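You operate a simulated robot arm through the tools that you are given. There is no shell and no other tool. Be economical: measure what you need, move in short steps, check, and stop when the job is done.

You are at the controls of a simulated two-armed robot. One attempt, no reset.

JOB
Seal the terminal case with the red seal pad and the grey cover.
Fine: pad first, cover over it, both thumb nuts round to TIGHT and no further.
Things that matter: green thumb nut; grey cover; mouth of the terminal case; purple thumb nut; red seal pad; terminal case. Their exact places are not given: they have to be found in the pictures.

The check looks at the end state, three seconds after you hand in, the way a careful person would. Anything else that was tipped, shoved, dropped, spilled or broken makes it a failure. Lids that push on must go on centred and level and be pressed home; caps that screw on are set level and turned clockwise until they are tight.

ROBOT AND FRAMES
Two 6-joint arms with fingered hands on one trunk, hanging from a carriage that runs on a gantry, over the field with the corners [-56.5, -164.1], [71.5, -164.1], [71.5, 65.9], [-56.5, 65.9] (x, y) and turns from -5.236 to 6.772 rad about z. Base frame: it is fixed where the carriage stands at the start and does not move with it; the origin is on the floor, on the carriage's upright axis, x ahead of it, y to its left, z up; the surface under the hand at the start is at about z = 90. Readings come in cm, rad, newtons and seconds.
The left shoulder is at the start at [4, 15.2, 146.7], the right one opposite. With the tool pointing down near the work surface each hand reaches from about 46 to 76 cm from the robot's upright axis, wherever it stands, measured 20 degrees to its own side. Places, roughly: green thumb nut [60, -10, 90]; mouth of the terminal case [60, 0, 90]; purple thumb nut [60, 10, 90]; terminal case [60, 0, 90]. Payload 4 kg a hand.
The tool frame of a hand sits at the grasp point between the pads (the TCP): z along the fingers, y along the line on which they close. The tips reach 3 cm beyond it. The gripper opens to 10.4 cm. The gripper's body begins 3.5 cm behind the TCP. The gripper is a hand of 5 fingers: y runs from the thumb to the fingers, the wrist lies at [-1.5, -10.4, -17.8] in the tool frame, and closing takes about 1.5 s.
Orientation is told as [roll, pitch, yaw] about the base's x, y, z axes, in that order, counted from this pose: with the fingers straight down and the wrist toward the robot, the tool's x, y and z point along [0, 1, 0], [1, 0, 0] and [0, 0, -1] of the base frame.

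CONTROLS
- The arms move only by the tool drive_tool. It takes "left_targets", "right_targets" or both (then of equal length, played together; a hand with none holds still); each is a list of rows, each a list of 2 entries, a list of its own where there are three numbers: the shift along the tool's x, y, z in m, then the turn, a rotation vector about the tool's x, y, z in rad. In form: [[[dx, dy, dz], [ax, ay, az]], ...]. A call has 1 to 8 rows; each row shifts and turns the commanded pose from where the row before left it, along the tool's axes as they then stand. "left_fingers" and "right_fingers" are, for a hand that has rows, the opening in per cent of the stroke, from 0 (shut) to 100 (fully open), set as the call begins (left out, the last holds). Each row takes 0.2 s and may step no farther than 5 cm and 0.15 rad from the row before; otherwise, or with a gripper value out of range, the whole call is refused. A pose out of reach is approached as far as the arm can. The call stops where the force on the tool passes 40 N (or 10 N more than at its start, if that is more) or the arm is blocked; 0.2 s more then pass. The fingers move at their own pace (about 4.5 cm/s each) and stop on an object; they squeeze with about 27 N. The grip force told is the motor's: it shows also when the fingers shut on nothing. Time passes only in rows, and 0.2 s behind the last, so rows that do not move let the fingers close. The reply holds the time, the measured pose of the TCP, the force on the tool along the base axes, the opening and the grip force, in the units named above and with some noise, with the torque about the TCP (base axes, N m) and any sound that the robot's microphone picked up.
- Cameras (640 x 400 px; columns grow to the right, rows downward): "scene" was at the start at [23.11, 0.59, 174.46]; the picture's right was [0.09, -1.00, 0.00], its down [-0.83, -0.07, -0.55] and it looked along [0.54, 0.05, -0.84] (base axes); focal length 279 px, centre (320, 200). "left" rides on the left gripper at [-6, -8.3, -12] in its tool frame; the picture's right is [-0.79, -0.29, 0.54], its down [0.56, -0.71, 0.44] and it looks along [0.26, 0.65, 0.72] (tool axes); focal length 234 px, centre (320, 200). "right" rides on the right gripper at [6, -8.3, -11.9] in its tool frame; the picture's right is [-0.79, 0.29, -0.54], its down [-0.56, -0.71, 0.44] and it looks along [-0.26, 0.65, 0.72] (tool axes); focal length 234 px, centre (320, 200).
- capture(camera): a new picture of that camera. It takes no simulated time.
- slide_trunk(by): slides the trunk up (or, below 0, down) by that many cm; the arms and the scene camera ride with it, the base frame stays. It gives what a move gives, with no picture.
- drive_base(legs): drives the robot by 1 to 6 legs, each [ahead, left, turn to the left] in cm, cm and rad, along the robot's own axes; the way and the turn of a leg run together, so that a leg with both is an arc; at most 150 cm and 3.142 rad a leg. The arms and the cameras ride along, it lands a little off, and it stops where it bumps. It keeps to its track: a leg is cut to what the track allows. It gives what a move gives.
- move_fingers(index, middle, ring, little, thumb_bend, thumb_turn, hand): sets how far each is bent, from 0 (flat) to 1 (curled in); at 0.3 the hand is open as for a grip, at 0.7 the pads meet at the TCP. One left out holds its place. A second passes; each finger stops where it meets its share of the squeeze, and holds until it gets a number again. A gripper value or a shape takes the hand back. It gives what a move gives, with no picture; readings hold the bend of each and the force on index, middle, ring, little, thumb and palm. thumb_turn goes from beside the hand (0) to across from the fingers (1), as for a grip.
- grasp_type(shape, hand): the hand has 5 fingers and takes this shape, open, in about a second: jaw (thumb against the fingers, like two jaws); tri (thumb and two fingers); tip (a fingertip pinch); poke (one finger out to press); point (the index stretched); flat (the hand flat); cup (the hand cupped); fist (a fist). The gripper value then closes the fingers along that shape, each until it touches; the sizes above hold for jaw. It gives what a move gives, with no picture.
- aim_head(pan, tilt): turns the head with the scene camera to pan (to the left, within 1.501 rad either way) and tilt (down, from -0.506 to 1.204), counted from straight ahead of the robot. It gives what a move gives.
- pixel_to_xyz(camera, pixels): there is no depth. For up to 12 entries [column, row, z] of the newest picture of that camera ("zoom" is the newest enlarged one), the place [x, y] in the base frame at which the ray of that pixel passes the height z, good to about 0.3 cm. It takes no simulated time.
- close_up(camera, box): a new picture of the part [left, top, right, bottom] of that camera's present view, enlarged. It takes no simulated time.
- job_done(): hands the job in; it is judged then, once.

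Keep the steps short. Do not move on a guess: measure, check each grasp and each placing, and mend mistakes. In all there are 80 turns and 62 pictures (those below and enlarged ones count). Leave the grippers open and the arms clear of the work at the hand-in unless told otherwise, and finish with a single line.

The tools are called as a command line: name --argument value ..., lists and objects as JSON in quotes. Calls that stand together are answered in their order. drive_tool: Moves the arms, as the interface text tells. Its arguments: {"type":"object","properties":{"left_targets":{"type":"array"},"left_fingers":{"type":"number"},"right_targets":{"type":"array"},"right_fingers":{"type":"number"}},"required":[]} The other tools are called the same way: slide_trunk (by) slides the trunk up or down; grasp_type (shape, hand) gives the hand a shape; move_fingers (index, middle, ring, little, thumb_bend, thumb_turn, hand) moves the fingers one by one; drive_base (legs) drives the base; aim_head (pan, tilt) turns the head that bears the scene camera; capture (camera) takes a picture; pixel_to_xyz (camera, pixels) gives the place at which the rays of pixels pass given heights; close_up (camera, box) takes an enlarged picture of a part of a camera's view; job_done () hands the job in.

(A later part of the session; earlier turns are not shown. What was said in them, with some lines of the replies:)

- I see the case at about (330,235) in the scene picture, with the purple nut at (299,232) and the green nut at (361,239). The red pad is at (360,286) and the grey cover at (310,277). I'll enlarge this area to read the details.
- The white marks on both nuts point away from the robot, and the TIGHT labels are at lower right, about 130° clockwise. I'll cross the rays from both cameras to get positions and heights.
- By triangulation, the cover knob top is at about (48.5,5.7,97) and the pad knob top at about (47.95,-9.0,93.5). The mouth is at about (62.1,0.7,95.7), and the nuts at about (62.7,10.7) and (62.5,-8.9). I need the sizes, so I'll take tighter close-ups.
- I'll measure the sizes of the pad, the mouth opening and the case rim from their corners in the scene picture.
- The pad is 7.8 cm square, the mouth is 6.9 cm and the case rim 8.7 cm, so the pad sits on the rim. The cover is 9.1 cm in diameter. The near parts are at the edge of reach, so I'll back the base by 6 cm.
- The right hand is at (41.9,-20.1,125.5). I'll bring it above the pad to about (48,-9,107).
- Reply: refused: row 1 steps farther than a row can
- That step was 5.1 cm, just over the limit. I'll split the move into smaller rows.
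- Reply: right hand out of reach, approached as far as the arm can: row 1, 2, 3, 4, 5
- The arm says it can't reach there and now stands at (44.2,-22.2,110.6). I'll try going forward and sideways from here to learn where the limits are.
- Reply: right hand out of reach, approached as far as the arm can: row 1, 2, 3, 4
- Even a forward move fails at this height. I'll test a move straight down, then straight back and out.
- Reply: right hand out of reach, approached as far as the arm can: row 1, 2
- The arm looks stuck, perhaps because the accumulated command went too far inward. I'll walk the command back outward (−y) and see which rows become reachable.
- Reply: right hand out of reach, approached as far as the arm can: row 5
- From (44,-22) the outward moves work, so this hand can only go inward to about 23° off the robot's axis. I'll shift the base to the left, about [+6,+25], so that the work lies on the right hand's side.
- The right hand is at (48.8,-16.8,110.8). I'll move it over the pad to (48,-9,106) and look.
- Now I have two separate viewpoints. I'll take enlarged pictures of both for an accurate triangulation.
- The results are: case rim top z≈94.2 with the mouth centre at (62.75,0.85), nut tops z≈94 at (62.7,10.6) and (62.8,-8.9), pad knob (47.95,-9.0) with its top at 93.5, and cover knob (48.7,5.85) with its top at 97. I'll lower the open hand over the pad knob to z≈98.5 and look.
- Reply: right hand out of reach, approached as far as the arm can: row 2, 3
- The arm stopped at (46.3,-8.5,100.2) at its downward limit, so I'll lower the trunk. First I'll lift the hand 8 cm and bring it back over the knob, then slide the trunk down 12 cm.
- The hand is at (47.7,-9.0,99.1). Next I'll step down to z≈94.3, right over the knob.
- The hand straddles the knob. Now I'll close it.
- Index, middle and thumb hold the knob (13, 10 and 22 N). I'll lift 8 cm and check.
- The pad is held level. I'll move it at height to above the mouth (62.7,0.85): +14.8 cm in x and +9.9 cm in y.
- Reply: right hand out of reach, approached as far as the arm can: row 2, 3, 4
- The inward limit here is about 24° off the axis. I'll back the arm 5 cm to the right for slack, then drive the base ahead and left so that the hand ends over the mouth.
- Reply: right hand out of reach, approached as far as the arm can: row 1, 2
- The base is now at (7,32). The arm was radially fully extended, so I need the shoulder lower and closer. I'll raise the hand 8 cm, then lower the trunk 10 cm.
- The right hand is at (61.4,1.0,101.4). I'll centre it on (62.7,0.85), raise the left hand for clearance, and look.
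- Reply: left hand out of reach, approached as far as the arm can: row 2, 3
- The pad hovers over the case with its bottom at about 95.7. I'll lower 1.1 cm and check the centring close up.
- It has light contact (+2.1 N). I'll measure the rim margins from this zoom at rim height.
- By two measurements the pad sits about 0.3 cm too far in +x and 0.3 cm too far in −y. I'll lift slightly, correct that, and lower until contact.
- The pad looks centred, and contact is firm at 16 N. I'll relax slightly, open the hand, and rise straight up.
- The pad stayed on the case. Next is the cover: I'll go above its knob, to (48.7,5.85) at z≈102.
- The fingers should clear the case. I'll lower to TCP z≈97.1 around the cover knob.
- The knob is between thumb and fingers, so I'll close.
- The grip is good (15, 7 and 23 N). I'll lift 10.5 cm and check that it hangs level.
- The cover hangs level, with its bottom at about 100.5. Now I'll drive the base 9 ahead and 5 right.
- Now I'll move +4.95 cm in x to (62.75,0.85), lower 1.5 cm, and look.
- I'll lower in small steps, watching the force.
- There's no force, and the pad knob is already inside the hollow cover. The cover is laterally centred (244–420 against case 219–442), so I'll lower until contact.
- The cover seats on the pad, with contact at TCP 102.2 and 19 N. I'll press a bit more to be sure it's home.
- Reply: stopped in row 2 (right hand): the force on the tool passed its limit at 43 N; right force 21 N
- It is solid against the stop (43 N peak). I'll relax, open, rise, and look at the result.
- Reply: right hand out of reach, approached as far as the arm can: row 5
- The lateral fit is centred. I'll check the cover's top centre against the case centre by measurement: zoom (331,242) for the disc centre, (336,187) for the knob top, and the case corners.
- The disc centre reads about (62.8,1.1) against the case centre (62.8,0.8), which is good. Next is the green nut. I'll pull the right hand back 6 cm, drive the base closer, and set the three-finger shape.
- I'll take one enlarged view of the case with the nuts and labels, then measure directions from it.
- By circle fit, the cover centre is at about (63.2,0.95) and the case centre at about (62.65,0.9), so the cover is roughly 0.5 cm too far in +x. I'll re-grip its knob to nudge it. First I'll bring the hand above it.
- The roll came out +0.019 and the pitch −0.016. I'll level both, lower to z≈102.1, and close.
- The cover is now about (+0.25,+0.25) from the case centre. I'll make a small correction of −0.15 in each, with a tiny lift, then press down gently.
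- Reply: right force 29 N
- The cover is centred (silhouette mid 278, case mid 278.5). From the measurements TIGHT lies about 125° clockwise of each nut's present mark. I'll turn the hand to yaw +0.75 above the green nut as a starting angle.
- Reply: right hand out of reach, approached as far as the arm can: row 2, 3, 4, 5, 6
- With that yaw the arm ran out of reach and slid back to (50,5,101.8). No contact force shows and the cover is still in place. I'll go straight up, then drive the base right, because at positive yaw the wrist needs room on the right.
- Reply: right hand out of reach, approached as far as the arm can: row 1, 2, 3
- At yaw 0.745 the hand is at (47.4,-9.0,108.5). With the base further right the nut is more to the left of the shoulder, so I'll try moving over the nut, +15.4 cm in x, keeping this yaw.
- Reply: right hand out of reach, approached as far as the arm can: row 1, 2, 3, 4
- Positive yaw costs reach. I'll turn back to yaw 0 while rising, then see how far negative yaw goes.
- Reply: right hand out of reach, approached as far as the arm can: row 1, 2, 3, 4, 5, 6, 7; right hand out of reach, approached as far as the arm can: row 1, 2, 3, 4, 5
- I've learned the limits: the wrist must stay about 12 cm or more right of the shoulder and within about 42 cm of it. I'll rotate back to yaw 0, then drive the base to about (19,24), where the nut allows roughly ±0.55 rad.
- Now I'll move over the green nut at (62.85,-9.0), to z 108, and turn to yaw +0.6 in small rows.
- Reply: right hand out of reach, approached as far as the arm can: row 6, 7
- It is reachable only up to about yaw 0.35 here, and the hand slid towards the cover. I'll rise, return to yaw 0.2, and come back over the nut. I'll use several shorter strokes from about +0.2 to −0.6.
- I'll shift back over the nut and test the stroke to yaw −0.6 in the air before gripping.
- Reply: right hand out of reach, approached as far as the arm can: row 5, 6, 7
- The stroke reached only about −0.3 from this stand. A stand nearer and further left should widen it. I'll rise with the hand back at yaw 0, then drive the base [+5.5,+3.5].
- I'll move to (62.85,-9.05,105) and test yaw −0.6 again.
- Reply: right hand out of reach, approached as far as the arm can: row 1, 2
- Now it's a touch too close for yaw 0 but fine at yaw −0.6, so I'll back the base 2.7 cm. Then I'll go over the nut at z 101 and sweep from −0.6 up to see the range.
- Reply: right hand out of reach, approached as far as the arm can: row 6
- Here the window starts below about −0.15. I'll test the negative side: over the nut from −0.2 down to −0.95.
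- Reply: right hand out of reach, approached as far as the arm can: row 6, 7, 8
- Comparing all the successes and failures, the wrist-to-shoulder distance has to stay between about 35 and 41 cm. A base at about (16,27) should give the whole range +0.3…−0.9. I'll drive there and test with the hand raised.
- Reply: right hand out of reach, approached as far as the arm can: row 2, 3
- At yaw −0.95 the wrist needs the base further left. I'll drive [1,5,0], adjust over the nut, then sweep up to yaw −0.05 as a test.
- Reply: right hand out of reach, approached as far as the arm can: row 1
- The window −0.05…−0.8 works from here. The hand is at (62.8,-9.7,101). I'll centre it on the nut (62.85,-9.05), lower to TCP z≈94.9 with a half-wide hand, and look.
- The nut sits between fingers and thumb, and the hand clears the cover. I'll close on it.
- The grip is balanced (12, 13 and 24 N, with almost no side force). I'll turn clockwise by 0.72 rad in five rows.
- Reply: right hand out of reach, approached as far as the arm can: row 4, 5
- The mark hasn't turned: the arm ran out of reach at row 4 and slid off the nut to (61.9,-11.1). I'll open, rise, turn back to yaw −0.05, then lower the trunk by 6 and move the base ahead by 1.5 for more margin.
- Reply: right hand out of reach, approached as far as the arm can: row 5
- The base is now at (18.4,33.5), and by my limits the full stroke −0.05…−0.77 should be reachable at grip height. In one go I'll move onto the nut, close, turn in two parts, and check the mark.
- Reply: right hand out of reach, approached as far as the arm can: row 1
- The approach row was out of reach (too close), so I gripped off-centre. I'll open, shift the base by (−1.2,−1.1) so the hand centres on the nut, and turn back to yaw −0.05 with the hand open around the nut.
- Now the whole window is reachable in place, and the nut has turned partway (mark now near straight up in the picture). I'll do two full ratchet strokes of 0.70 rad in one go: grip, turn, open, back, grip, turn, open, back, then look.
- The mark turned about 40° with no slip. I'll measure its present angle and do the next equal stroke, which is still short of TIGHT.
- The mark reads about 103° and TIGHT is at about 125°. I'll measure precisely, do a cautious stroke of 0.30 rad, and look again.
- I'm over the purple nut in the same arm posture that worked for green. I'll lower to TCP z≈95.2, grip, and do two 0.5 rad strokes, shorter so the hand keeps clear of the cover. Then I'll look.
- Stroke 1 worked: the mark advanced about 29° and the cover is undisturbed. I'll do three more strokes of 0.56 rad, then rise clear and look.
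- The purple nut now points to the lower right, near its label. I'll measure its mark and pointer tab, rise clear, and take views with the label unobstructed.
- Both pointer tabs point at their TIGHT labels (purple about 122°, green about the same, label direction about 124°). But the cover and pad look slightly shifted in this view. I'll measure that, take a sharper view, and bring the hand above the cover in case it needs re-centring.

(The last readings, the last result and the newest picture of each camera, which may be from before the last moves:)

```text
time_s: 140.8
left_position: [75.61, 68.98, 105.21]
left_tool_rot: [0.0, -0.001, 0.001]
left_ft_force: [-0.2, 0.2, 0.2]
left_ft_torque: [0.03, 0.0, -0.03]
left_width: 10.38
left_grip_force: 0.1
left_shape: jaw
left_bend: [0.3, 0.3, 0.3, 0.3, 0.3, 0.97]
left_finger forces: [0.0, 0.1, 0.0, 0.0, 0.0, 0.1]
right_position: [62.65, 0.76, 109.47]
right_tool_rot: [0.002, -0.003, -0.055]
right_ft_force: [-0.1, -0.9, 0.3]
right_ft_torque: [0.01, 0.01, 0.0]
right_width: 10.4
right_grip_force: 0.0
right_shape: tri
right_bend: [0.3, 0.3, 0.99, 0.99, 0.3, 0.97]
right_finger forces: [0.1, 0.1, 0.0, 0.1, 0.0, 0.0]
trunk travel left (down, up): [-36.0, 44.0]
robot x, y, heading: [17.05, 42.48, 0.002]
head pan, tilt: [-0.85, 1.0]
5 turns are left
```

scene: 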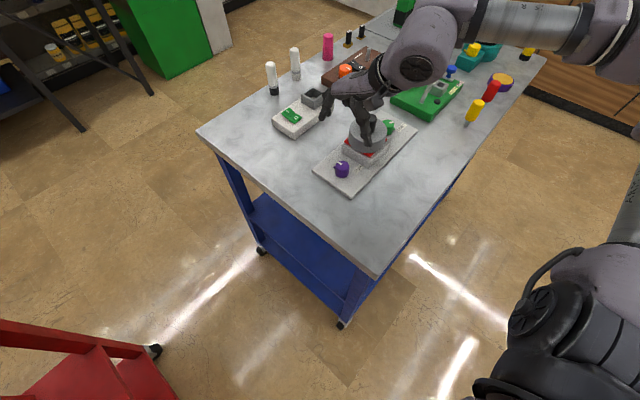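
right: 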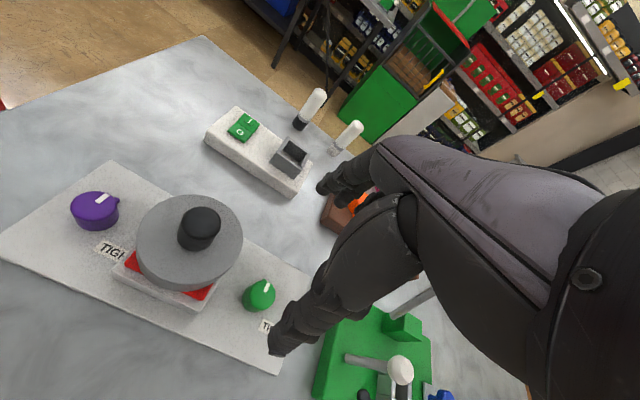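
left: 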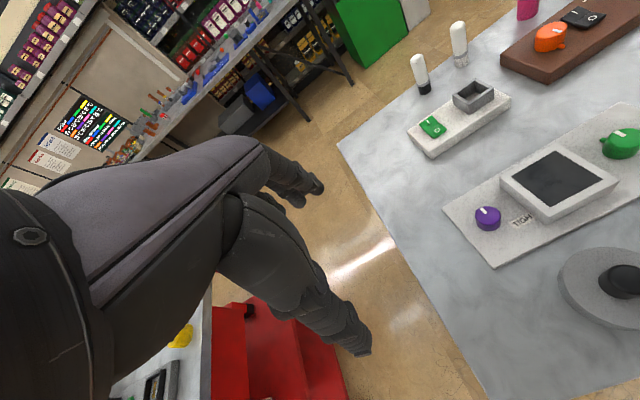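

The measurements show the cover and pad were dragged: the cover is at about (61.9,0.05) and the pad at about (62.2,0.4), turned about 11°, so both must be reseated. With the fixed arm posture I'll lift the cover, set it on the free table 14 cm nearer, open, rise, and photograph the pad. Then the base comes back over the case.

drive_base --legs '[[-0.7, -0.65, 0]]'

drive_tool --right_targets '[[[0, 0, 0.03], [0, 0, 0]], [[0, 0, 0.03], [0, 0, 0]], [[0, 0, 0.013], [0, 0, 0]], [[0, 0, 0], [0, 0, 0]]]'

drive_tool --right_targets '[[[0, 0, 0], [0, 0, 0]], [[0, 0, 0], [0, 0, 0]], [[0, 0, 0], [0, 0, 0]], [[0, 0, 0], [0, 0, 0]], [[0, 0, 0], [0, 0, 0]], [[0, 0, 0], [0, 0, 0]], [[0, 0, 0], [0, 0, 0]], [[0, 0, 0], [0, 0, 0]]]' --right_fingers 0

drive_tool --right_targets '[[[0, 0, -0.02], [0, 0, 0]], [[0, 0, -0.03], [0, 0, 0]], [[0, 0, -0.023], [0, 0, 0]], [[0, 0, 0], [0, 0, 0]]]'

drive_base --legs '[[-14, 0, 0]]'

drive_tool --right_targets '[[[0, 0, 0.04], [0, 0, 0]], [[0, 0, 0.04], [0, 0, 0]], [[0, 0, 0.03], [0, 0, 0]], [[0, 0, 0.012], [0, 0, 0]], [[0, 0, 0], [0, 0, 0]]]'

drive_tool --right_targets '[[[0, 0, 0], [0, 0, 0]], [[0, 0, 0], [0, 0, 0]], [[0, 0, 0], [0, 0, 0]], [[0, 0, 0], [0, 0, 0]], [[0, 0, 0], [0, 0, 0]], [[0, 0, 0], [0, 0, 0]], [[0, 0, 0], [0, 0, 0]], [[0, 0, 0], [0, 0, 0]]]' --right_fingers 100

drive_tool --right_targets '[[[0, 0, -0.03], [0, 0, 0]], [[0, 0, -0.03], [0, 0, 0]], [[0, 0, -0.04], [0, 0, 0]], [[0, 0, -0.02], [0, 0, 0]], [[0, 0, 0], [0, 0, 0]]]'

close_up --camera "scene" --box '[270, 95, 370, 165]'

drive_base --legs '[[14.7, 0.65, 0]]'

```text
time_s: 141.6
left_position: [74.94, 68.45, 105.37]
left_tool_rot: [0.0, -0.003, -0.001]
left_ft_force: [0.1, -0.3, -0.3]
left_ft_torque: [-0.01, 0.0, -0.01]
left_width: 10.36
left_grip_force: 0.0
left_shape: jaw
left_bend: [0.3, 0.3, 0.3, 0.3, 0.3, 0.97]
left_finger forces: [0.0, 0.0, 0.0, 0.0, 0.1, 0.0]
right_position: [61.93, 0.05, 109.4]
right_tool_rot: [0.0, -0.003, -0.057]
right_ft_force: [-0.1, 0.8, -0.9]
right_ft_torque: [0.03, 0.0, -0.03]
right_width: 10.39
right_grip_force: 0.1
right_shape: tri
right_bend: [0.3, 0.3, 0.99, 0.99, 0.3, 0.97]
right_finger forces: [0.0, 0.0, 0.1, 0.1, 0.0, 0.0]
trunk travel left (down, up): [-36.0, 44.0]
robot x, y, heading: [16.29, 41.49, 0.006]
head pan, tilt: [-0.85, 1.0]
```

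```text
time_s: 142.6
left_position: [75.06, 68.42, 105.18]
left_tool_rot: [0.0, -0.004, 0.0]
left_ft_force: [1.0, 0.4, -0.4]
left_ft_torque: [-0.02, -0.01, -0.01]
left_width: 10.39
left_grip_force: 0.1
left_shape: jaw
left_bend: [0.3, 0.3, 0.3, 0.3, 0.3, 0.97]
left_finger forces: [0.0, 0.0, 0.0, 0.0, 0.0, 0.0]
right_position: [61.92, 0.0, 101.96]
right_tool_rot: [0.0, -0.002, -0.053]
right_ft_force: [0.0, 0.6, -1.3]
right_ft_torque: [0.0, -0.01, -0.03]
right_width: 10.35
right_grip_force: 0.1
right_shape: tri
right_bend: [0.3, 0.3, 0.99, 0.99, 0.3, 0.97]
right_finger forces: [0.0, 0.1, 0.1, 0.1, 0.0, 0.0]
trunk travel left (down, up): [-36.0, 44.0]
robot x, y, heading: [16.79, 41.38, 0.0]
head pan, tilt: [-0.85, 1.0]
```

```text
time_s: 144.3
left_position: [75.09, 68.47, 105.29]
left_tool_rot: [-0.001, -0.002, 0.0]
left_ft_force: [0.0, -0.7, -0.4]
left_ft_torque: [0.1, 0.0, -0.01]
left_width: 10.37
left_grip_force: 0.1
left_shape: jaw
left_bend: [0.3, 0.3, 0.3, 0.3, 0.3, 0.97]
left_finger forces: [0.0, 0.0, 0.0, 0.1, 0.1, 0.0]
right_position: [61.99, 0.13, 102.09]
right_tool_rot: [0.002, -0.004, -0.055]
right_ft_force: [-0.3, -0.4, 0.0]
right_ft_torque: [0.0, -0.01, 0.01]
right_width: 2.39
right_grip_force: 26.6
right_shape: tri
right_bend: [0.73, 0.64, 1.0, 1.0, 0.74, 1.0]
right_finger forces: [12.5, 12.3, 0.1, 0.0, 24.3, 0.0]
trunk travel left (down, up): [-36.0, 44.0]
robot x, y, heading: [16.3, 41.78, 0.006]
head pan, tilt: [-0.85, 1.0]
```

```text
time_s: 145.3
left_position: [74.93, 68.4, 105.24]
left_tool_rot: [0.001, -0.001, 0.001]
left_ft_force: [0.4, 0.4, -0.9]
left_ft_torque: [0.01, 0.0, -0.01]
left_width: 10.38
left_grip_force: 0.1
left_shape: jaw
left_bend: [0.3, 0.3, 0.3, 0.3, 0.3, 0.97]
left_finger forces: [0.0, 0.1, 0.0, 0.0, 0.0, 0.1]
right_position: [61.93, 0.18, 109.52]
right_tool_rot: [0.001, -0.004, -0.056]
right_ft_force: [0.5, 0.3, -0.7]
right_ft_torque: [0.0, -0.06, -0.03]
right_width: 2.37
right_grip_force: 26.8
right_shape: tri
right_bend: [0.73, 0.64, 1.0, 1.0, 0.74, 1.0]
right_finger forces: [12.7, 12.5, 0.0, 0.1, 24.3, 0.0]
trunk travel left (down, up): [-36.0, 44.0]
robot x, y, heading: [16.3, 41.52, 0.003]
head pan, tilt: [-0.85, 1.0]
```

```text
time_s: 146.7
left_position: [61.04, 68.17, 105.12]
left_tool_rot: [0.0, -0.001, -0.002]
left_ft_force: [-0.1, -0.4, 1.1]
left_ft_torque: [-0.02, -0.05, 0.03]
left_width: 10.37
left_grip_force: 0.1
left_shape: jaw
left_bend: [0.3, 0.3, 0.3, 0.3, 0.3, 0.97]
left_finger forces: [0.0, 0.1, 0.1, 0.0, 0.0, 0.1]
right_position: [47.65, 0.03, 109.43]
right_tool_rot: [0.002, -0.001, -0.057]
right_ft_force: [-0.2, 0.1, -0.9]
right_ft_torque: [-0.01, -0.04, -0.01]
right_width: 2.4
right_grip_force: 26.9
right_shape: tri
right_bend: [0.73, 0.64, 1.0, 1.0, 0.74, 1.0]
right_finger forces: [12.7, 12.4, 0.0, 0.1, 24.3, 0.0]
trunk travel left (down, up): [-36.0, 44.0]
robot x, y, heading: [2.74, 41.58, 0.0]
head pan, tilt: [-0.85, 1.0]
```

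```text
time_s: 147.9
left_position: [60.95, 68.21, 105.35]
left_tool_rot: [0.0, -0.002, 0.001]
left_ft_force: [0.5, -0.4, -0.1]
left_ft_torque: [0.01, 0.01, -0.02]
left_width: 10.35
left_grip_force: 0.1
left_shape: jaw
left_bend: [0.3, 0.3, 0.3, 0.3, 0.3, 0.97]
left_finger forces: [0.1, 0.0, 0.0, 0.0, 0.0, 0.1]
right_position: [47.87, 0.05, 97.14]
right_tool_rot: [0.002, -0.004, -0.058]
right_ft_force: [0.1, 0.6, -1.0]
right_ft_torque: [0.01, 0.01, 0.04]
right_width: 2.4
right_grip_force: 27.5
right_shape: tri
right_bend: [0.73, 0.64, 1.0, 1.0, 0.74, 1.0]
right_finger forces: [12.7, 12.5, 0.1, 0.1, 24.3, 0.0]
trunk travel left (down, up): [-36.0, 44.0]
robot x, y, heading: [2.53, 41.62, 0.003]
head pan, tilt: [-0.85, 1.0]
```

```text
time_s: 149.7
left_position: [61.03, 68.27, 105.27]
left_tool_rot: [0.001, -0.003, -0.003]
left_ft_force: [0.7, -0.2, -0.9]
left_ft_torque: [0.0, -0.02, 0.01]
left_width: 10.37
left_grip_force: 0.0
left_shape: jaw
left_bend: [0.3, 0.3, 0.3, 0.3, 0.3, 0.97]
left_finger forces: [0.0, 0.1, 0.0, 0.0, 0.0, 0.1]
right_position: [47.78, 0.0, 97.08]
right_tool_rot: [0.002, -0.002, -0.056]
right_ft_force: [0.1, -0.2, -0.1]
right_ft_torque: [0.01, -0.02, 0.0]
right_width: 10.36
right_grip_force: 0.0
right_shape: tri
right_bend: [0.3, 0.3, 0.99, 0.99, 0.3, 0.97]
right_finger forces: [0.0, 0.1, 0.1, 0.1, 0.0, 0.0]
trunk travel left (down, up): [-36.0, 44.0]
robot x, y, heading: [2.39, 42.08, 0.002]
head pan, tilt: [-0.85, 1.0]
```

```text
time_s: 150.9
left_position: [61.04, 68.42, 105.23]
left_tool_rot: [-0.001, -0.002, -0.003]
left_ft_force: [-0.3, -0.4, 0.0]
left_ft_torque: [0.03, 0.04, 0.01]
left_width: 10.38
left_grip_force: 0.1
left_shape: jaw
left_bend: [0.3, 0.3, 0.3, 0.3, 0.3, 0.97]
left_finger forces: [0.0, 0.1, 0.0, 0.0, 0.0, 0.1]
right_position: [47.81, 0.04, 109.16]
right_tool_rot: [0.002, -0.003, -0.058]
right_ft_force: [0.4, 0.8, -0.1]
right_ft_torque: [0.03, -0.01, 0.0]
right_width: 10.36
right_grip_force: 0.1
right_shape: tri
right_bend: [0.3, 0.3, 0.99, 0.99, 0.3, 0.97]
right_finger forces: [0.0, 0.0, 0.1, 0.1, 0.0, 0.1]
trunk travel left (down, up): [-36.0, 44.0]
robot x, y, heading: [2.32, 41.77, -0.003]
head pan, tilt: [-0.85, 1.0]
```

```text
5.71 times, centred on (320, 130) of scene
```

zoom: 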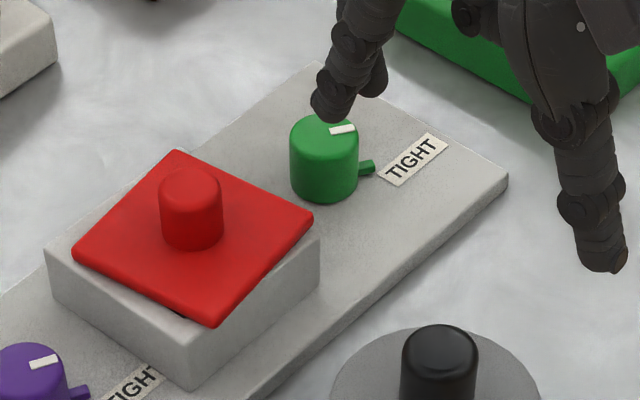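

```text
time_s: 152.2
left_position: [75.59, 69.04, 105.29]
left_tool_rot: [0.0, -0.001, -0.003]
left_ft_force: [0.1, 0.4, -0.4]
left_ft_torque: [-0.02, 0.0, 0.0]
left_width: 10.38
left_grip_force: 0.0
left_shape: jaw
left_bend: [0.3, 0.3, 0.3, 0.3, 0.3, 0.97]
left_finger forces: [0.1, 0.0, 0.0, 0.0, 0.1, 0.0]
right_position: [62.45, 0.78, 109.18]
right_tool_rot: [0.002, -0.003, -0.056]
right_ft_force: [0.1, 0.1, 0.3]
right_ft_torque: [-0.01, 0.02, 0.01]
right_width: 10.38
right_grip_force: 0.1
right_shape: tri
right_bend: [0.3, 0.3, 0.99, 0.99, 0.3, 0.97]
right_finger forces: [0.0, 0.0, 0.0, 0.0, 0.0, 0.1]
trunk travel left (down, up): [-36.0, 44.0]
robot x, y, heading: [17.01, 42.35, 0.002]
head pan, tilt: [-0.85, 1.0]
4 turns are left
```

The cover is parked safely, and the pad lies flat but turned. I'll measure its corners while lowering onto its knob, gripping it, and lifting it slightly.

pixel_to_xyz --camera "zoom" --pixels '[[73, 252, 95.1], [176, 150, 95.1], [314, 218, 95.1], [212, 320, 95.1], [44, 247, 94.4], [188, 348, 94.4], [321, 238, 94.4], [190, 182, 97.8], [343, 126, 94.1], [324, 131, 94.1], [372, 165, 91.8], [412, 160, 91.2]]'

drive_tool --right_targets '[[[-0.002, -0.001, 0.03], [0, 0, 0]], [[0, 0, 0.04], [0, 0, 0]], [[0, 0, 0.025], [0, 0, 0]], [[0, 0, 0.01], [0, 0, 0]], [[0, 0, 0], [0, 0, 0]]]'

drive_tool --right_targets '[[[0, 0, 0], [0, 0, 0]], [[0, 0, 0], [0, 0, 0]], [[0, 0, 0], [0, 0, 0]], [[0, 0, 0], [0, 0, 0]], [[0, 0, 0], [0, 0, 0]], [[0, 0, 0], [0, 0, 0]], [[0, 0, 0], [0, 0, 0]], [[0, 0, 0], [0, 0, 0]]]' --right_fingers 0

drive_tool --right_targets '[[[0, 0, -0.005], [0, 0, 0]], [[0, 0, 0], [0, 0, 0]]]'

```text
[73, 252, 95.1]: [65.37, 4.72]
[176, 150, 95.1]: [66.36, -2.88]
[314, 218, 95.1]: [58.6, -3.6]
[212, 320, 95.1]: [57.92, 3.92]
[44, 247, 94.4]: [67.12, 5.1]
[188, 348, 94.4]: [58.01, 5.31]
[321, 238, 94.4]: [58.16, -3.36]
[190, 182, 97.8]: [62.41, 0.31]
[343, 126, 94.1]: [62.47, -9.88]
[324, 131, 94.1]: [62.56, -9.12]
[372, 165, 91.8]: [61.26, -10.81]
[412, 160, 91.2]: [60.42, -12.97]
```

```text
time_s: 153.4
left_position: [75.64, 68.91, 105.19]
left_tool_rot: [0.002, -0.002, -0.003]
left_ft_force: [0.5, -0.6, -0.6]
left_ft_torque: [0.0, 0.0, -0.02]
left_width: 10.36
left_grip_force: 0.0
left_shape: jaw
left_bend: [0.3, 0.3, 0.3, 0.3, 0.3, 0.97]
left_finger forces: [0.0, 0.0, 0.0, 0.0, 0.0, 0.0]
right_position: [62.25, 0.52, 98.58]
right_tool_rot: [0.002, -0.003, -0.054]
right_ft_force: [-0.3, -0.1, 0.0]
right_ft_torque: [0.03, 0.01, 0.0]
right_width: 10.37
right_grip_force: 0.1
right_shape: tri
right_bend: [0.3, 0.3, 0.99, 0.99, 0.3, 0.97]
right_finger forces: [0.1, 0.0, 0.1, 0.0, 0.0, 0.1]
trunk travel left (down, up): [-36.0, 44.0]
robot x, y, heading: [17.16, 42.4, 0.006]
head pan, tilt: [-0.85, 1.0]
```

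```text
time_s: 155.2
left_position: [75.65, 68.96, 105.35]
left_tool_rot: [0.001, -0.002, -0.003]
left_ft_force: [-0.5, -0.4, -0.2]
left_ft_torque: [0.03, 0.01, 0.02]
left_width: 10.39
left_grip_force: 0.0
left_shape: jaw
left_bend: [0.3, 0.3, 0.3, 0.3, 0.3, 0.97]
left_finger forces: [0.1, 0.0, 0.0, 0.0, 0.0, 0.1]
right_position: [62.24, 0.5, 98.57]
right_tool_rot: [0.001, -0.004, -0.056]
right_ft_force: [-0.4, -0.1, 0.4]
right_ft_torque: [0.01, 0.01, 0.02]
right_width: 2.02
right_grip_force: 27.1
right_shape: tri
right_bend: [0.73, 0.61, 1.0, 1.0, 0.75, 1.0]
right_finger forces: [12.7, 12.3, 0.0, 0.0, 24.1, 0.0]
trunk travel left (down, up): [-36.0, 44.0]
robot x, y, heading: [16.82, 42.15, -0.003]
head pan, tilt: [-0.85, 1.0]
```

```text
time_s: 155.8
left_position: [75.54, 68.99, 105.15]
left_tool_rot: [0.0, -0.001, 0.001]
left_ft_force: [1.1, -0.5, -0.5]
left_ft_torque: [-0.01, 0.01, -0.01]
left_width: 10.37
left_grip_force: 0.0
left_shape: jaw
left_bend: [0.3, 0.3, 0.3, 0.3, 0.3, 0.97]
left_finger forces: [0.0, 0.1, 0.1, 0.0, 0.0, 0.1]
right_position: [62.27, 0.48, 99.12]
right_tool_rot: [0.002, -0.003, -0.056]
right_ft_force: [-0.1, -0.5, 0.0]
right_ft_torque: [0.01, 0.01, -0.01]
right_width: 2.01
right_grip_force: 27.3
right_shape: tri
right_bend: [0.73, 0.61, 1.0, 1.0, 0.75, 1.0]
right_finger forces: [12.8, 12.3, 0.0, 0.1, 24.0, 0.0]
trunk travel left (down, up): [-36.0, 44.0]
robot x, y, heading: [16.91, 42.04, 0.0]
head pan, tilt: [-0.85, 1.0]
3 turns are left
```

The pad is turned by +0.105 rad and sits (−0.5,−0.35) off the case centre (62.64,0.87). In one chain I'll turn and shift it, set it down, open, and rise. Then I'll go back for the cover, grip it, lift it, and return over the case.

drive_tool --right_targets '[[[0.0038, 0.0038, 0], [0, 0, 0]], [[0, 0, 0], [0, 0, 0.105]], [[0, 0, 0], [0, 0, 0]], [[0, 0, 0.005], [0, 0, 0]], [[0, 0, 0.003], [0, 0, 0]], [[0, 0, -0.001], [0, 0, 0]], [[0, 0, 0], [0, 0, 0]]]'

drive_tool --right_targets '[[[0, 0, -0.001], [0, 0, 0]], [[0, 0, 0], [0, 0, 0]], [[0, 0, 0], [0, 0, 0]], [[0, 0, 0], [0, 0, 0]], [[0, 0, 0], [0, 0, 0]], [[0, 0, 0], [0, 0, 0]], [[0, 0, 0], [0, 0, 0]], [[0, 0, 0], [0, 0, 0]]]' --right_fingers 100

drive_tool --right_targets '[[[0, 0, -0.03], [0, 0, 0]], [[0, 0, -0.03], [0, 0, 0]], [[0, 0, -0.03], [0, 0, 0]], [[0, 0, -0.0145], [0, 0, 0]], [[0, 0, 0], [0, 0, -0.105]], [[0, 0, 0], [0, 0, 0]]]'

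drive_base --legs '[[-14.85, -0.82, 0]]'

drive_tool --right_targets '[[[0, 0, 0.04], [0, 0, 0]], [[0, 0, 0.04], [0, 0, 0]], [[0, 0, 0.03], [0, 0, 0]], [[0, 0, 0.0095], [0, 0, 0]], [[0, 0, 0], [0, 0, 0]]]'

drive_tool --right_targets '[[[0, 0, 0], [0, 0, 0]], [[0, 0, 0], [0, 0, 0]], [[0, 0, 0], [0, 0, 0]], [[0, 0, 0], [0, 0, 0]], [[0, 0, 0], [0, 0, 0]], [[0, 0, 0], [0, 0, 0]], [[0, 0, 0], [0, 0, 0]], [[0, 0, 0], [0, 0, 0]]]' --right_fingers 0

drive_tool --right_targets '[[[0, 0, -0.02], [0, 0, 0]], [[0, 0, -0.03], [0, 0, 0]], [[0, 0, -0.04], [0, 0, 0]], [[0, 0, -0.031], [0, 0, 0]], [[0, 0, 0], [0, 0, 0]]]'

drive_base --legs '[[14.85, 0.82, 0]]'

```text
time_s: 157.4
left_position: [75.61, 68.92, 105.23]
left_tool_rot: [-0.002, -0.001, -0.003]
left_ft_force: [0.2, -0.5, 0.2]
left_ft_torque: [-0.02, -0.01, 0.0]
left_width: 10.35
left_grip_force: 0.0
left_shape: jaw
left_bend: [0.3, 0.3, 0.3, 0.3, 0.3, 0.97]
left_finger forces: [0.0, 0.0, 0.0, 0.1, 0.0, 0.1]
right_position: [62.78, 0.92, 98.49]
right_tool_rot: [0.002, -0.003, -0.16]
right_ft_force: [-3.7, 1.3, 11.3]
right_ft_torque: [0.03, 0.0, -0.03]
right_width: 2.02
right_grip_force: 26.9
right_shape: tri
right_bend: [0.73, 0.61, 1.0, 1.0, 0.75, 1.0]
right_finger forces: [13.7, 13.1, 0.0, 0.0, 28.1, 0.0]
trunk travel left (down, up): [-36.0, 44.0]
robot x, y, heading: [16.9, 42.34, -0.0]
head pan, tilt: [-0.85, 1.0]
```

```text
time_s: 159.2
left_position: [75.53, 69.01, 105.21]
left_tool_rot: [0.0, -0.002, -0.003]
left_ft_force: [-0.2, -0.3, 0.7]
left_ft_torque: [0.03, 0.04, -0.02]
left_width: 10.37
left_grip_force: 0.1
left_shape: jaw
left_bend: [0.3, 0.3, 0.3, 0.3, 0.3, 0.97]
left_finger forces: [0.1, 0.0, 0.1, 0.0, 0.1, 0.0]
right_position: [62.73, 0.86, 98.59]
right_tool_rot: [0.0, -0.004, -0.163]
right_ft_force: [-0.5, 0.4, 0.1]
right_ft_torque: [0.01, 0.0, -0.03]
right_width: 10.36
right_grip_force: 0.0
right_shape: tri
right_bend: [0.3, 0.3, 0.99, 0.99, 0.3, 0.97]
right_finger forces: [0.1, 0.0, 0.1, 0.0, 0.1, 0.0]
trunk travel left (down, up): [-36.0, 44.0]
robot x, y, heading: [16.95, 42.02, -0.002]
head pan, tilt: [-0.85, 1.0]
```

```text
time_s: 160.6
left_position: [75.6, 68.98, 105.2]
left_tool_rot: [-0.001, -0.002, -0.002]
left_ft_force: [-0.3, -0.6, 0.3]
left_ft_torque: [0.0, 0.01, -0.01]
left_width: 10.36
left_grip_force: 0.1
left_shape: jaw
left_bend: [0.3, 0.3, 0.3, 0.3, 0.3, 0.97]
left_finger forces: [0.0, 0.0, 0.0, 0.1, 0.0, 0.1]
right_position: [62.66, 1.08, 109.05]
right_tool_rot: [0.001, -0.002, -0.056]
right_ft_force: [0.1, -0.8, 0.4]
right_ft_torque: [0.0, 0.02, 0.01]
right_width: 10.38
right_grip_force: 0.0
right_shape: tri
right_bend: [0.3, 0.3, 0.99, 0.99, 0.3, 0.97]
right_finger forces: [0.0, 0.0, 0.1, 0.0, 0.0, 0.0]
trunk travel left (down, up): [-36.0, 44.0]
robot x, y, heading: [17.07, 42.41, 0.001]
head pan, tilt: [-0.85, 1.0]
```

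```text
time_s: 162.0
left_position: [60.61, 68.14, 105.15]
left_tool_rot: [0.0, 0.0, 0.0]
left_ft_force: [0.0, -1.0, -0.3]
left_ft_torque: [0.0, -0.06, -0.02]
left_width: 10.39
left_grip_force: 0.1
left_shape: jaw
left_bend: [0.3, 0.3, 0.3, 0.3, 0.3, 0.97]
left_finger forces: [0.1, 0.0, 0.1, 0.0, 0.0, 0.1]
right_position: [47.76, 0.09, 108.91]
right_tool_rot: [0.001, -0.003, -0.057]
right_ft_force: [-0.9, 0.1, 0.2]
right_ft_torque: [-0.01, -0.03, 0.02]
right_width: 10.36
right_grip_force: 0.0
right_shape: tri
right_bend: [0.3, 0.3, 0.99, 0.99, 0.3, 0.97]
right_finger forces: [0.0, 0.0, 0.0, 0.0, 0.1, 0.1]
trunk travel left (down, up): [-36.0, 44.0]
robot x, y, heading: [2.27, 41.61, -0.001]
head pan, tilt: [-0.85, 1.0]
```

```text
time_s: 163.2
left_position: [60.73, 68.11, 105.25]
left_tool_rot: [0.001, -0.002, -0.001]
left_ft_force: [-0.1, 0.3, 0.9]
left_ft_torque: [0.0, -0.01, 0.02]
left_width: 10.37
left_grip_force: 0.0
left_shape: jaw
left_bend: [0.3, 0.3, 0.3, 0.3, 0.3, 0.97]
left_finger forces: [0.1, 0.0, 0.1, 0.0, 0.0, 0.0]
right_position: [47.91, 0.05, 97.07]
right_tool_rot: [0.003, -0.003, -0.057]
right_ft_force: [-0.7, -0.2, -0.3]
right_ft_torque: [-0.01, -0.01, 0.0]
right_width: 10.34
right_grip_force: 0.1
right_shape: tri
right_bend: [0.3, 0.3, 0.99, 0.99, 0.3, 0.97]
right_finger forces: [0.0, 0.1, 0.0, 0.0, 0.0, 0.0]
trunk travel left (down, up): [-36.0, 44.0]
robot x, y, heading: [2.17, 41.39, -0.001]
head pan, tilt: [-0.85, 1.0]
```

```text
time_s: 165.0
left_position: [60.72, 68.17, 105.18]
left_tool_rot: [-0.001, -0.002, 0.0]
left_ft_force: [-0.6, -0.2, -1.0]
left_ft_torque: [-0.01, -0.02, 0.01]
left_width: 10.37
left_grip_force: 0.0
left_shape: jaw
left_bend: [0.3, 0.3, 0.3, 0.3, 0.3, 0.97]
left_finger forces: [0.0, 0.1, 0.0, 0.0, 0.1, 0.0]
right_position: [48.0, -0.14, 97.08]
right_tool_rot: [0.003, -0.004, -0.058]
right_ft_force: [0.2, -0.3, -0.6]
right_ft_torque: [0.03, -0.01, 0.01]
right_width: 2.4
right_grip_force: 27.0
right_shape: tri
right_bend: [0.74, 0.58, 1.0, 1.0, 0.74, 1.0]
right_finger forces: [12.4, 12.4, 0.0, 0.0, 24.1, 0.0]
trunk travel left (down, up): [-36.0, 44.0]
robot x, y, heading: [2.1, 41.36, 0.0]
head pan, tilt: [-0.85, 1.0]
```

```text
time_s: 166.2
left_position: [60.77, 68.13, 105.14]
left_tool_rot: [0.0, 0.0, -0.002]
left_ft_force: [-0.8, -0.3, 0.0]
left_ft_torque: [-0.01, 0.02, 0.01]
left_width: 10.37
left_grip_force: 0.1
left_shape: jaw
left_bend: [0.3, 0.3, 0.3, 0.3, 0.3, 0.97]
left_finger forces: [0.0, 0.1, 0.1, 0.0, 0.0, 0.1]
right_position: [47.81, -0.01, 109.1]
right_tool_rot: [0.001, -0.004, -0.058]
right_ft_force: [0.6, 0.3, -0.9]
right_ft_torque: [0.0, 0.02, 0.02]
right_width: 2.4
right_grip_force: 27.4
right_shape: tri
right_bend: [0.74, 0.58, 1.0, 1.0, 0.74, 1.0]
right_finger forces: [12.5, 12.5, 0.1, 0.0, 24.1, 0.0]
trunk travel left (down, up): [-36.0, 44.0]
robot x, y, heading: [1.93, 41.61, -0.003]
head pan, tilt: [-0.85, 1.0]
```

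```text
time_s: 167.6
left_position: [75.65, 68.94, 105.29]
left_tool_rot: [-0.001, -0.001, -0.001]
left_ft_force: [0.2, 0.1, 0.9]
left_ft_torque: [0.03, 0.03, 0.03]
left_width: 10.36
left_grip_force: 0.2
left_shape: jaw
left_bend: [0.3, 0.3, 0.3, 0.3, 0.3, 0.97]
left_finger forces: [0.1, 0.0, 0.1, 0.0, 0.1, 0.0]
right_position: [62.88, 0.8, 109.15]
right_tool_rot: [0.002, -0.004, -0.057]
right_ft_force: [-0.5, 0.6, -0.8]
right_ft_torque: [-0.02, 0.0, -0.01]
right_width: 2.41
right_grip_force: 26.7
right_shape: tri
right_bend: [0.74, 0.58, 1.0, 1.0, 0.74, 1.0]
right_finger forces: [12.4, 12.5, 0.0, 0.0, 24.0, 0.0]
trunk travel left (down, up): [-36.0, 44.0]
robot x, y, heading: [16.78, 42.64, 0.001]
head pan, tilt: [-0.85, 1.0]
2 turns are left
```

I'm over the case with the cover held centrally. I'll shift −0.12 in x, lower to firm contact, relax, open, rise, back away, and take the last picture.

drive_tool --right_targets '[[[0, -0.0012, 0.03], [0, 0, 0]], [[0, 0, 0.03], [0, 0, 0]], [[0, 0, 0.006], [0, 0, 0]], [[0, 0, 0.003], [0, 0, 0]], [[0, 0, 0.0025], [0, 0, 0]], [[0, 0, 0], [0, 0, 0]], [[0, 0, -0.0015], [0, 0, 0]]]'

drive_tool --right_targets '[[[0, 0, 0], [0, 0, 0]], [[0, 0, 0], [0, 0, 0]], [[0, 0, 0], [0, 0, 0]], [[0, 0, 0], [0, 0, 0]], [[0, 0, 0], [0, 0, 0]], [[0, 0, 0], [0, 0, 0]], [[0, 0, 0], [0, 0, 0]], [[0, 0, 0], [0, 0, 0]]]' --right_fingers 100

drive_tool --right_targets '[[[0, 0, -0.02], [0, 0, 0]], [[0, 0, -0.03], [0, 0, 0]], [[0, 0, -0.025], [0, 0, 0]], [[0, 0, 0], [0, 0, 0]]]'

drive_base --legs '[[-15, 0, 0]]'

close_up --camera "scene" --box '[270, 95, 370, 165]'

```text
time_s: 169.2
left_position: [75.71, 68.93, 105.3]
left_tool_rot: [-0.001, -0.001, -0.001]
left_ft_force: [-0.8, -0.3, 0.9]
left_ft_torque: [0.0, -0.01, 0.03]
left_width: 10.37
left_grip_force: 0.0
left_shape: jaw
left_bend: [0.3, 0.3, 0.3, 0.3, 0.3, 0.97]
left_finger forces: [0.0, 0.0, 0.1, 0.1, 0.0, 0.0]
right_position: [62.72, 0.73, 102.16]
right_tool_rot: [0.002, -0.004, -0.057]
right_ft_force: [-2.3, 1.7, 18.0]
right_ft_torque: [0.02, 0.05, 0.03]
right_width: 2.47
right_grip_force: 27.3
right_shape: tri
right_bend: [0.74, 0.58, 1.0, 1.0, 0.74, 1.0]
right_finger forces: [14.2, 14.0, 0.0, 0.0, 29.7, 0.0]
trunk travel left (down, up): [-36.0, 44.0]
robot x, y, heading: [17.17, 42.15, 0.003]
head pan, tilt: [-0.85, 1.0]
```

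```text
time_s: 171.0
left_position: [75.68, 68.9, 105.29]
left_tool_rot: [-0.001, -0.003, -0.002]
left_ft_force: [-0.1, -0.5, 0.8]
left_ft_torque: [0.0, 0.01, 0.0]
left_width: 10.36
left_grip_force: 0.1
left_shape: jaw
left_bend: [0.3, 0.3, 0.3, 0.3, 0.3, 0.97]
left_finger forces: [0.0, 0.1, 0.0, 0.1, 0.0, 0.0]
right_position: [62.66, 0.87, 102.13]
right_tool_rot: [0.003, -0.003, -0.057]
right_ft_force: [-0.1, 0.3, 0.8]
right_ft_torque: [-0.06, -0.02, -0.02]
right_width: 10.35
right_grip_force: 0.1
right_shape: tri
right_bend: [0.3, 0.3, 0.99, 0.99, 0.3, 0.97]
right_finger forces: [0.0, 0.0, 0.0, 0.1, 0.0, 0.0]
trunk travel left (down, up): [-36.0, 44.0]
robot x, y, heading: [17.32, 41.85, -0.004]
head pan, tilt: [-0.85, 1.0]
```

```text
time_s: 172.0
left_position: [75.74, 68.88, 105.31]
left_tool_rot: [-0.001, 0.0, 0.0]
left_ft_force: [-0.3, -0.8, 0.3]
left_ft_torque: [0.02, -0.02, 0.0]
left_width: 10.37
left_grip_force: 0.0
left_shape: jaw
left_bend: [0.3, 0.3, 0.3, 0.3, 0.3, 0.97]
left_finger forces: [0.0, 0.0, 0.0, 0.0, 0.0, 0.1]
right_position: [62.55, 0.8, 109.68]
right_tool_rot: [0.002, -0.003, -0.06]
right_ft_force: [0.0, -0.3, 0.1]
right_ft_torque: [0.0, 0.02, -0.01]
right_width: 10.38
right_grip_force: 0.1
right_shape: tri
right_bend: [0.3, 0.3, 0.99, 0.99, 0.3, 0.97]
right_finger forces: [0.0, 0.0, 0.0, 0.0, 0.0, 0.1]
trunk travel left (down, up): [-36.0, 44.0]
robot x, y, heading: [17.32, 42.32, 0.003]
head pan, tilt: [-0.85, 1.0]
```

```text
time_s: 173.3
left_position: [60.76, 68.72, 105.14]
left_tool_rot: [0.0, -0.001, -0.003]
left_ft_force: [0.0, 0.0, -0.7]
left_ft_torque: [-0.02, -0.03, 0.01]
left_width: 10.36
left_grip_force: 0.0
left_shape: jaw
left_bend: [0.3, 0.3, 0.3, 0.3, 0.3, 0.97]
left_finger forces: [0.1, 0.0, 0.1, 0.0, 0.1, 0.1]
right_position: [47.4, 0.64, 109.77]
right_tool_rot: [0.002, -0.002, -0.06]
right_ft_force: [0.4, -0.2, -0.4]
right_ft_torque: [0.01, -0.02, -0.01]
right_width: 10.34
right_grip_force: 0.0
right_shape: tri
right_bend: [0.3, 0.3, 0.99, 0.99, 0.3, 0.97]
right_finger forces: [0.0, 0.1, 0.1, 0.0, 0.0, 0.1]
trunk travel left (down, up): [-36.0, 44.0]
robot x, y, heading: [2.5, 42.41, -0.004]
head pan, tilt: [-0.85, 1.0]
```

```text
5.71 times, centred on (320, 130) of scene
1 turns are left
```

zoom: 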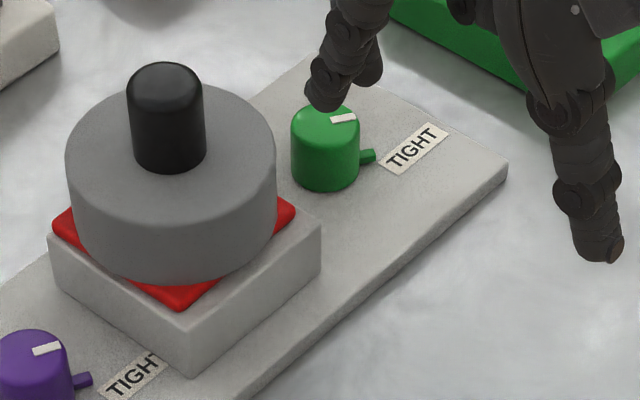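

The last picture shows the pad square on the rim and the cover level and centred over it. Both pointer tabs are at TIGHT, and the hands are open and clear, so I'm handing in.

job_done

```text
The job is handed in.
```

The red pad and grey cover are seated on the terminal case and pressed down, both thumb nuts point at TIGHT (judged by eye, no stop felt), and the hands are open and clear.
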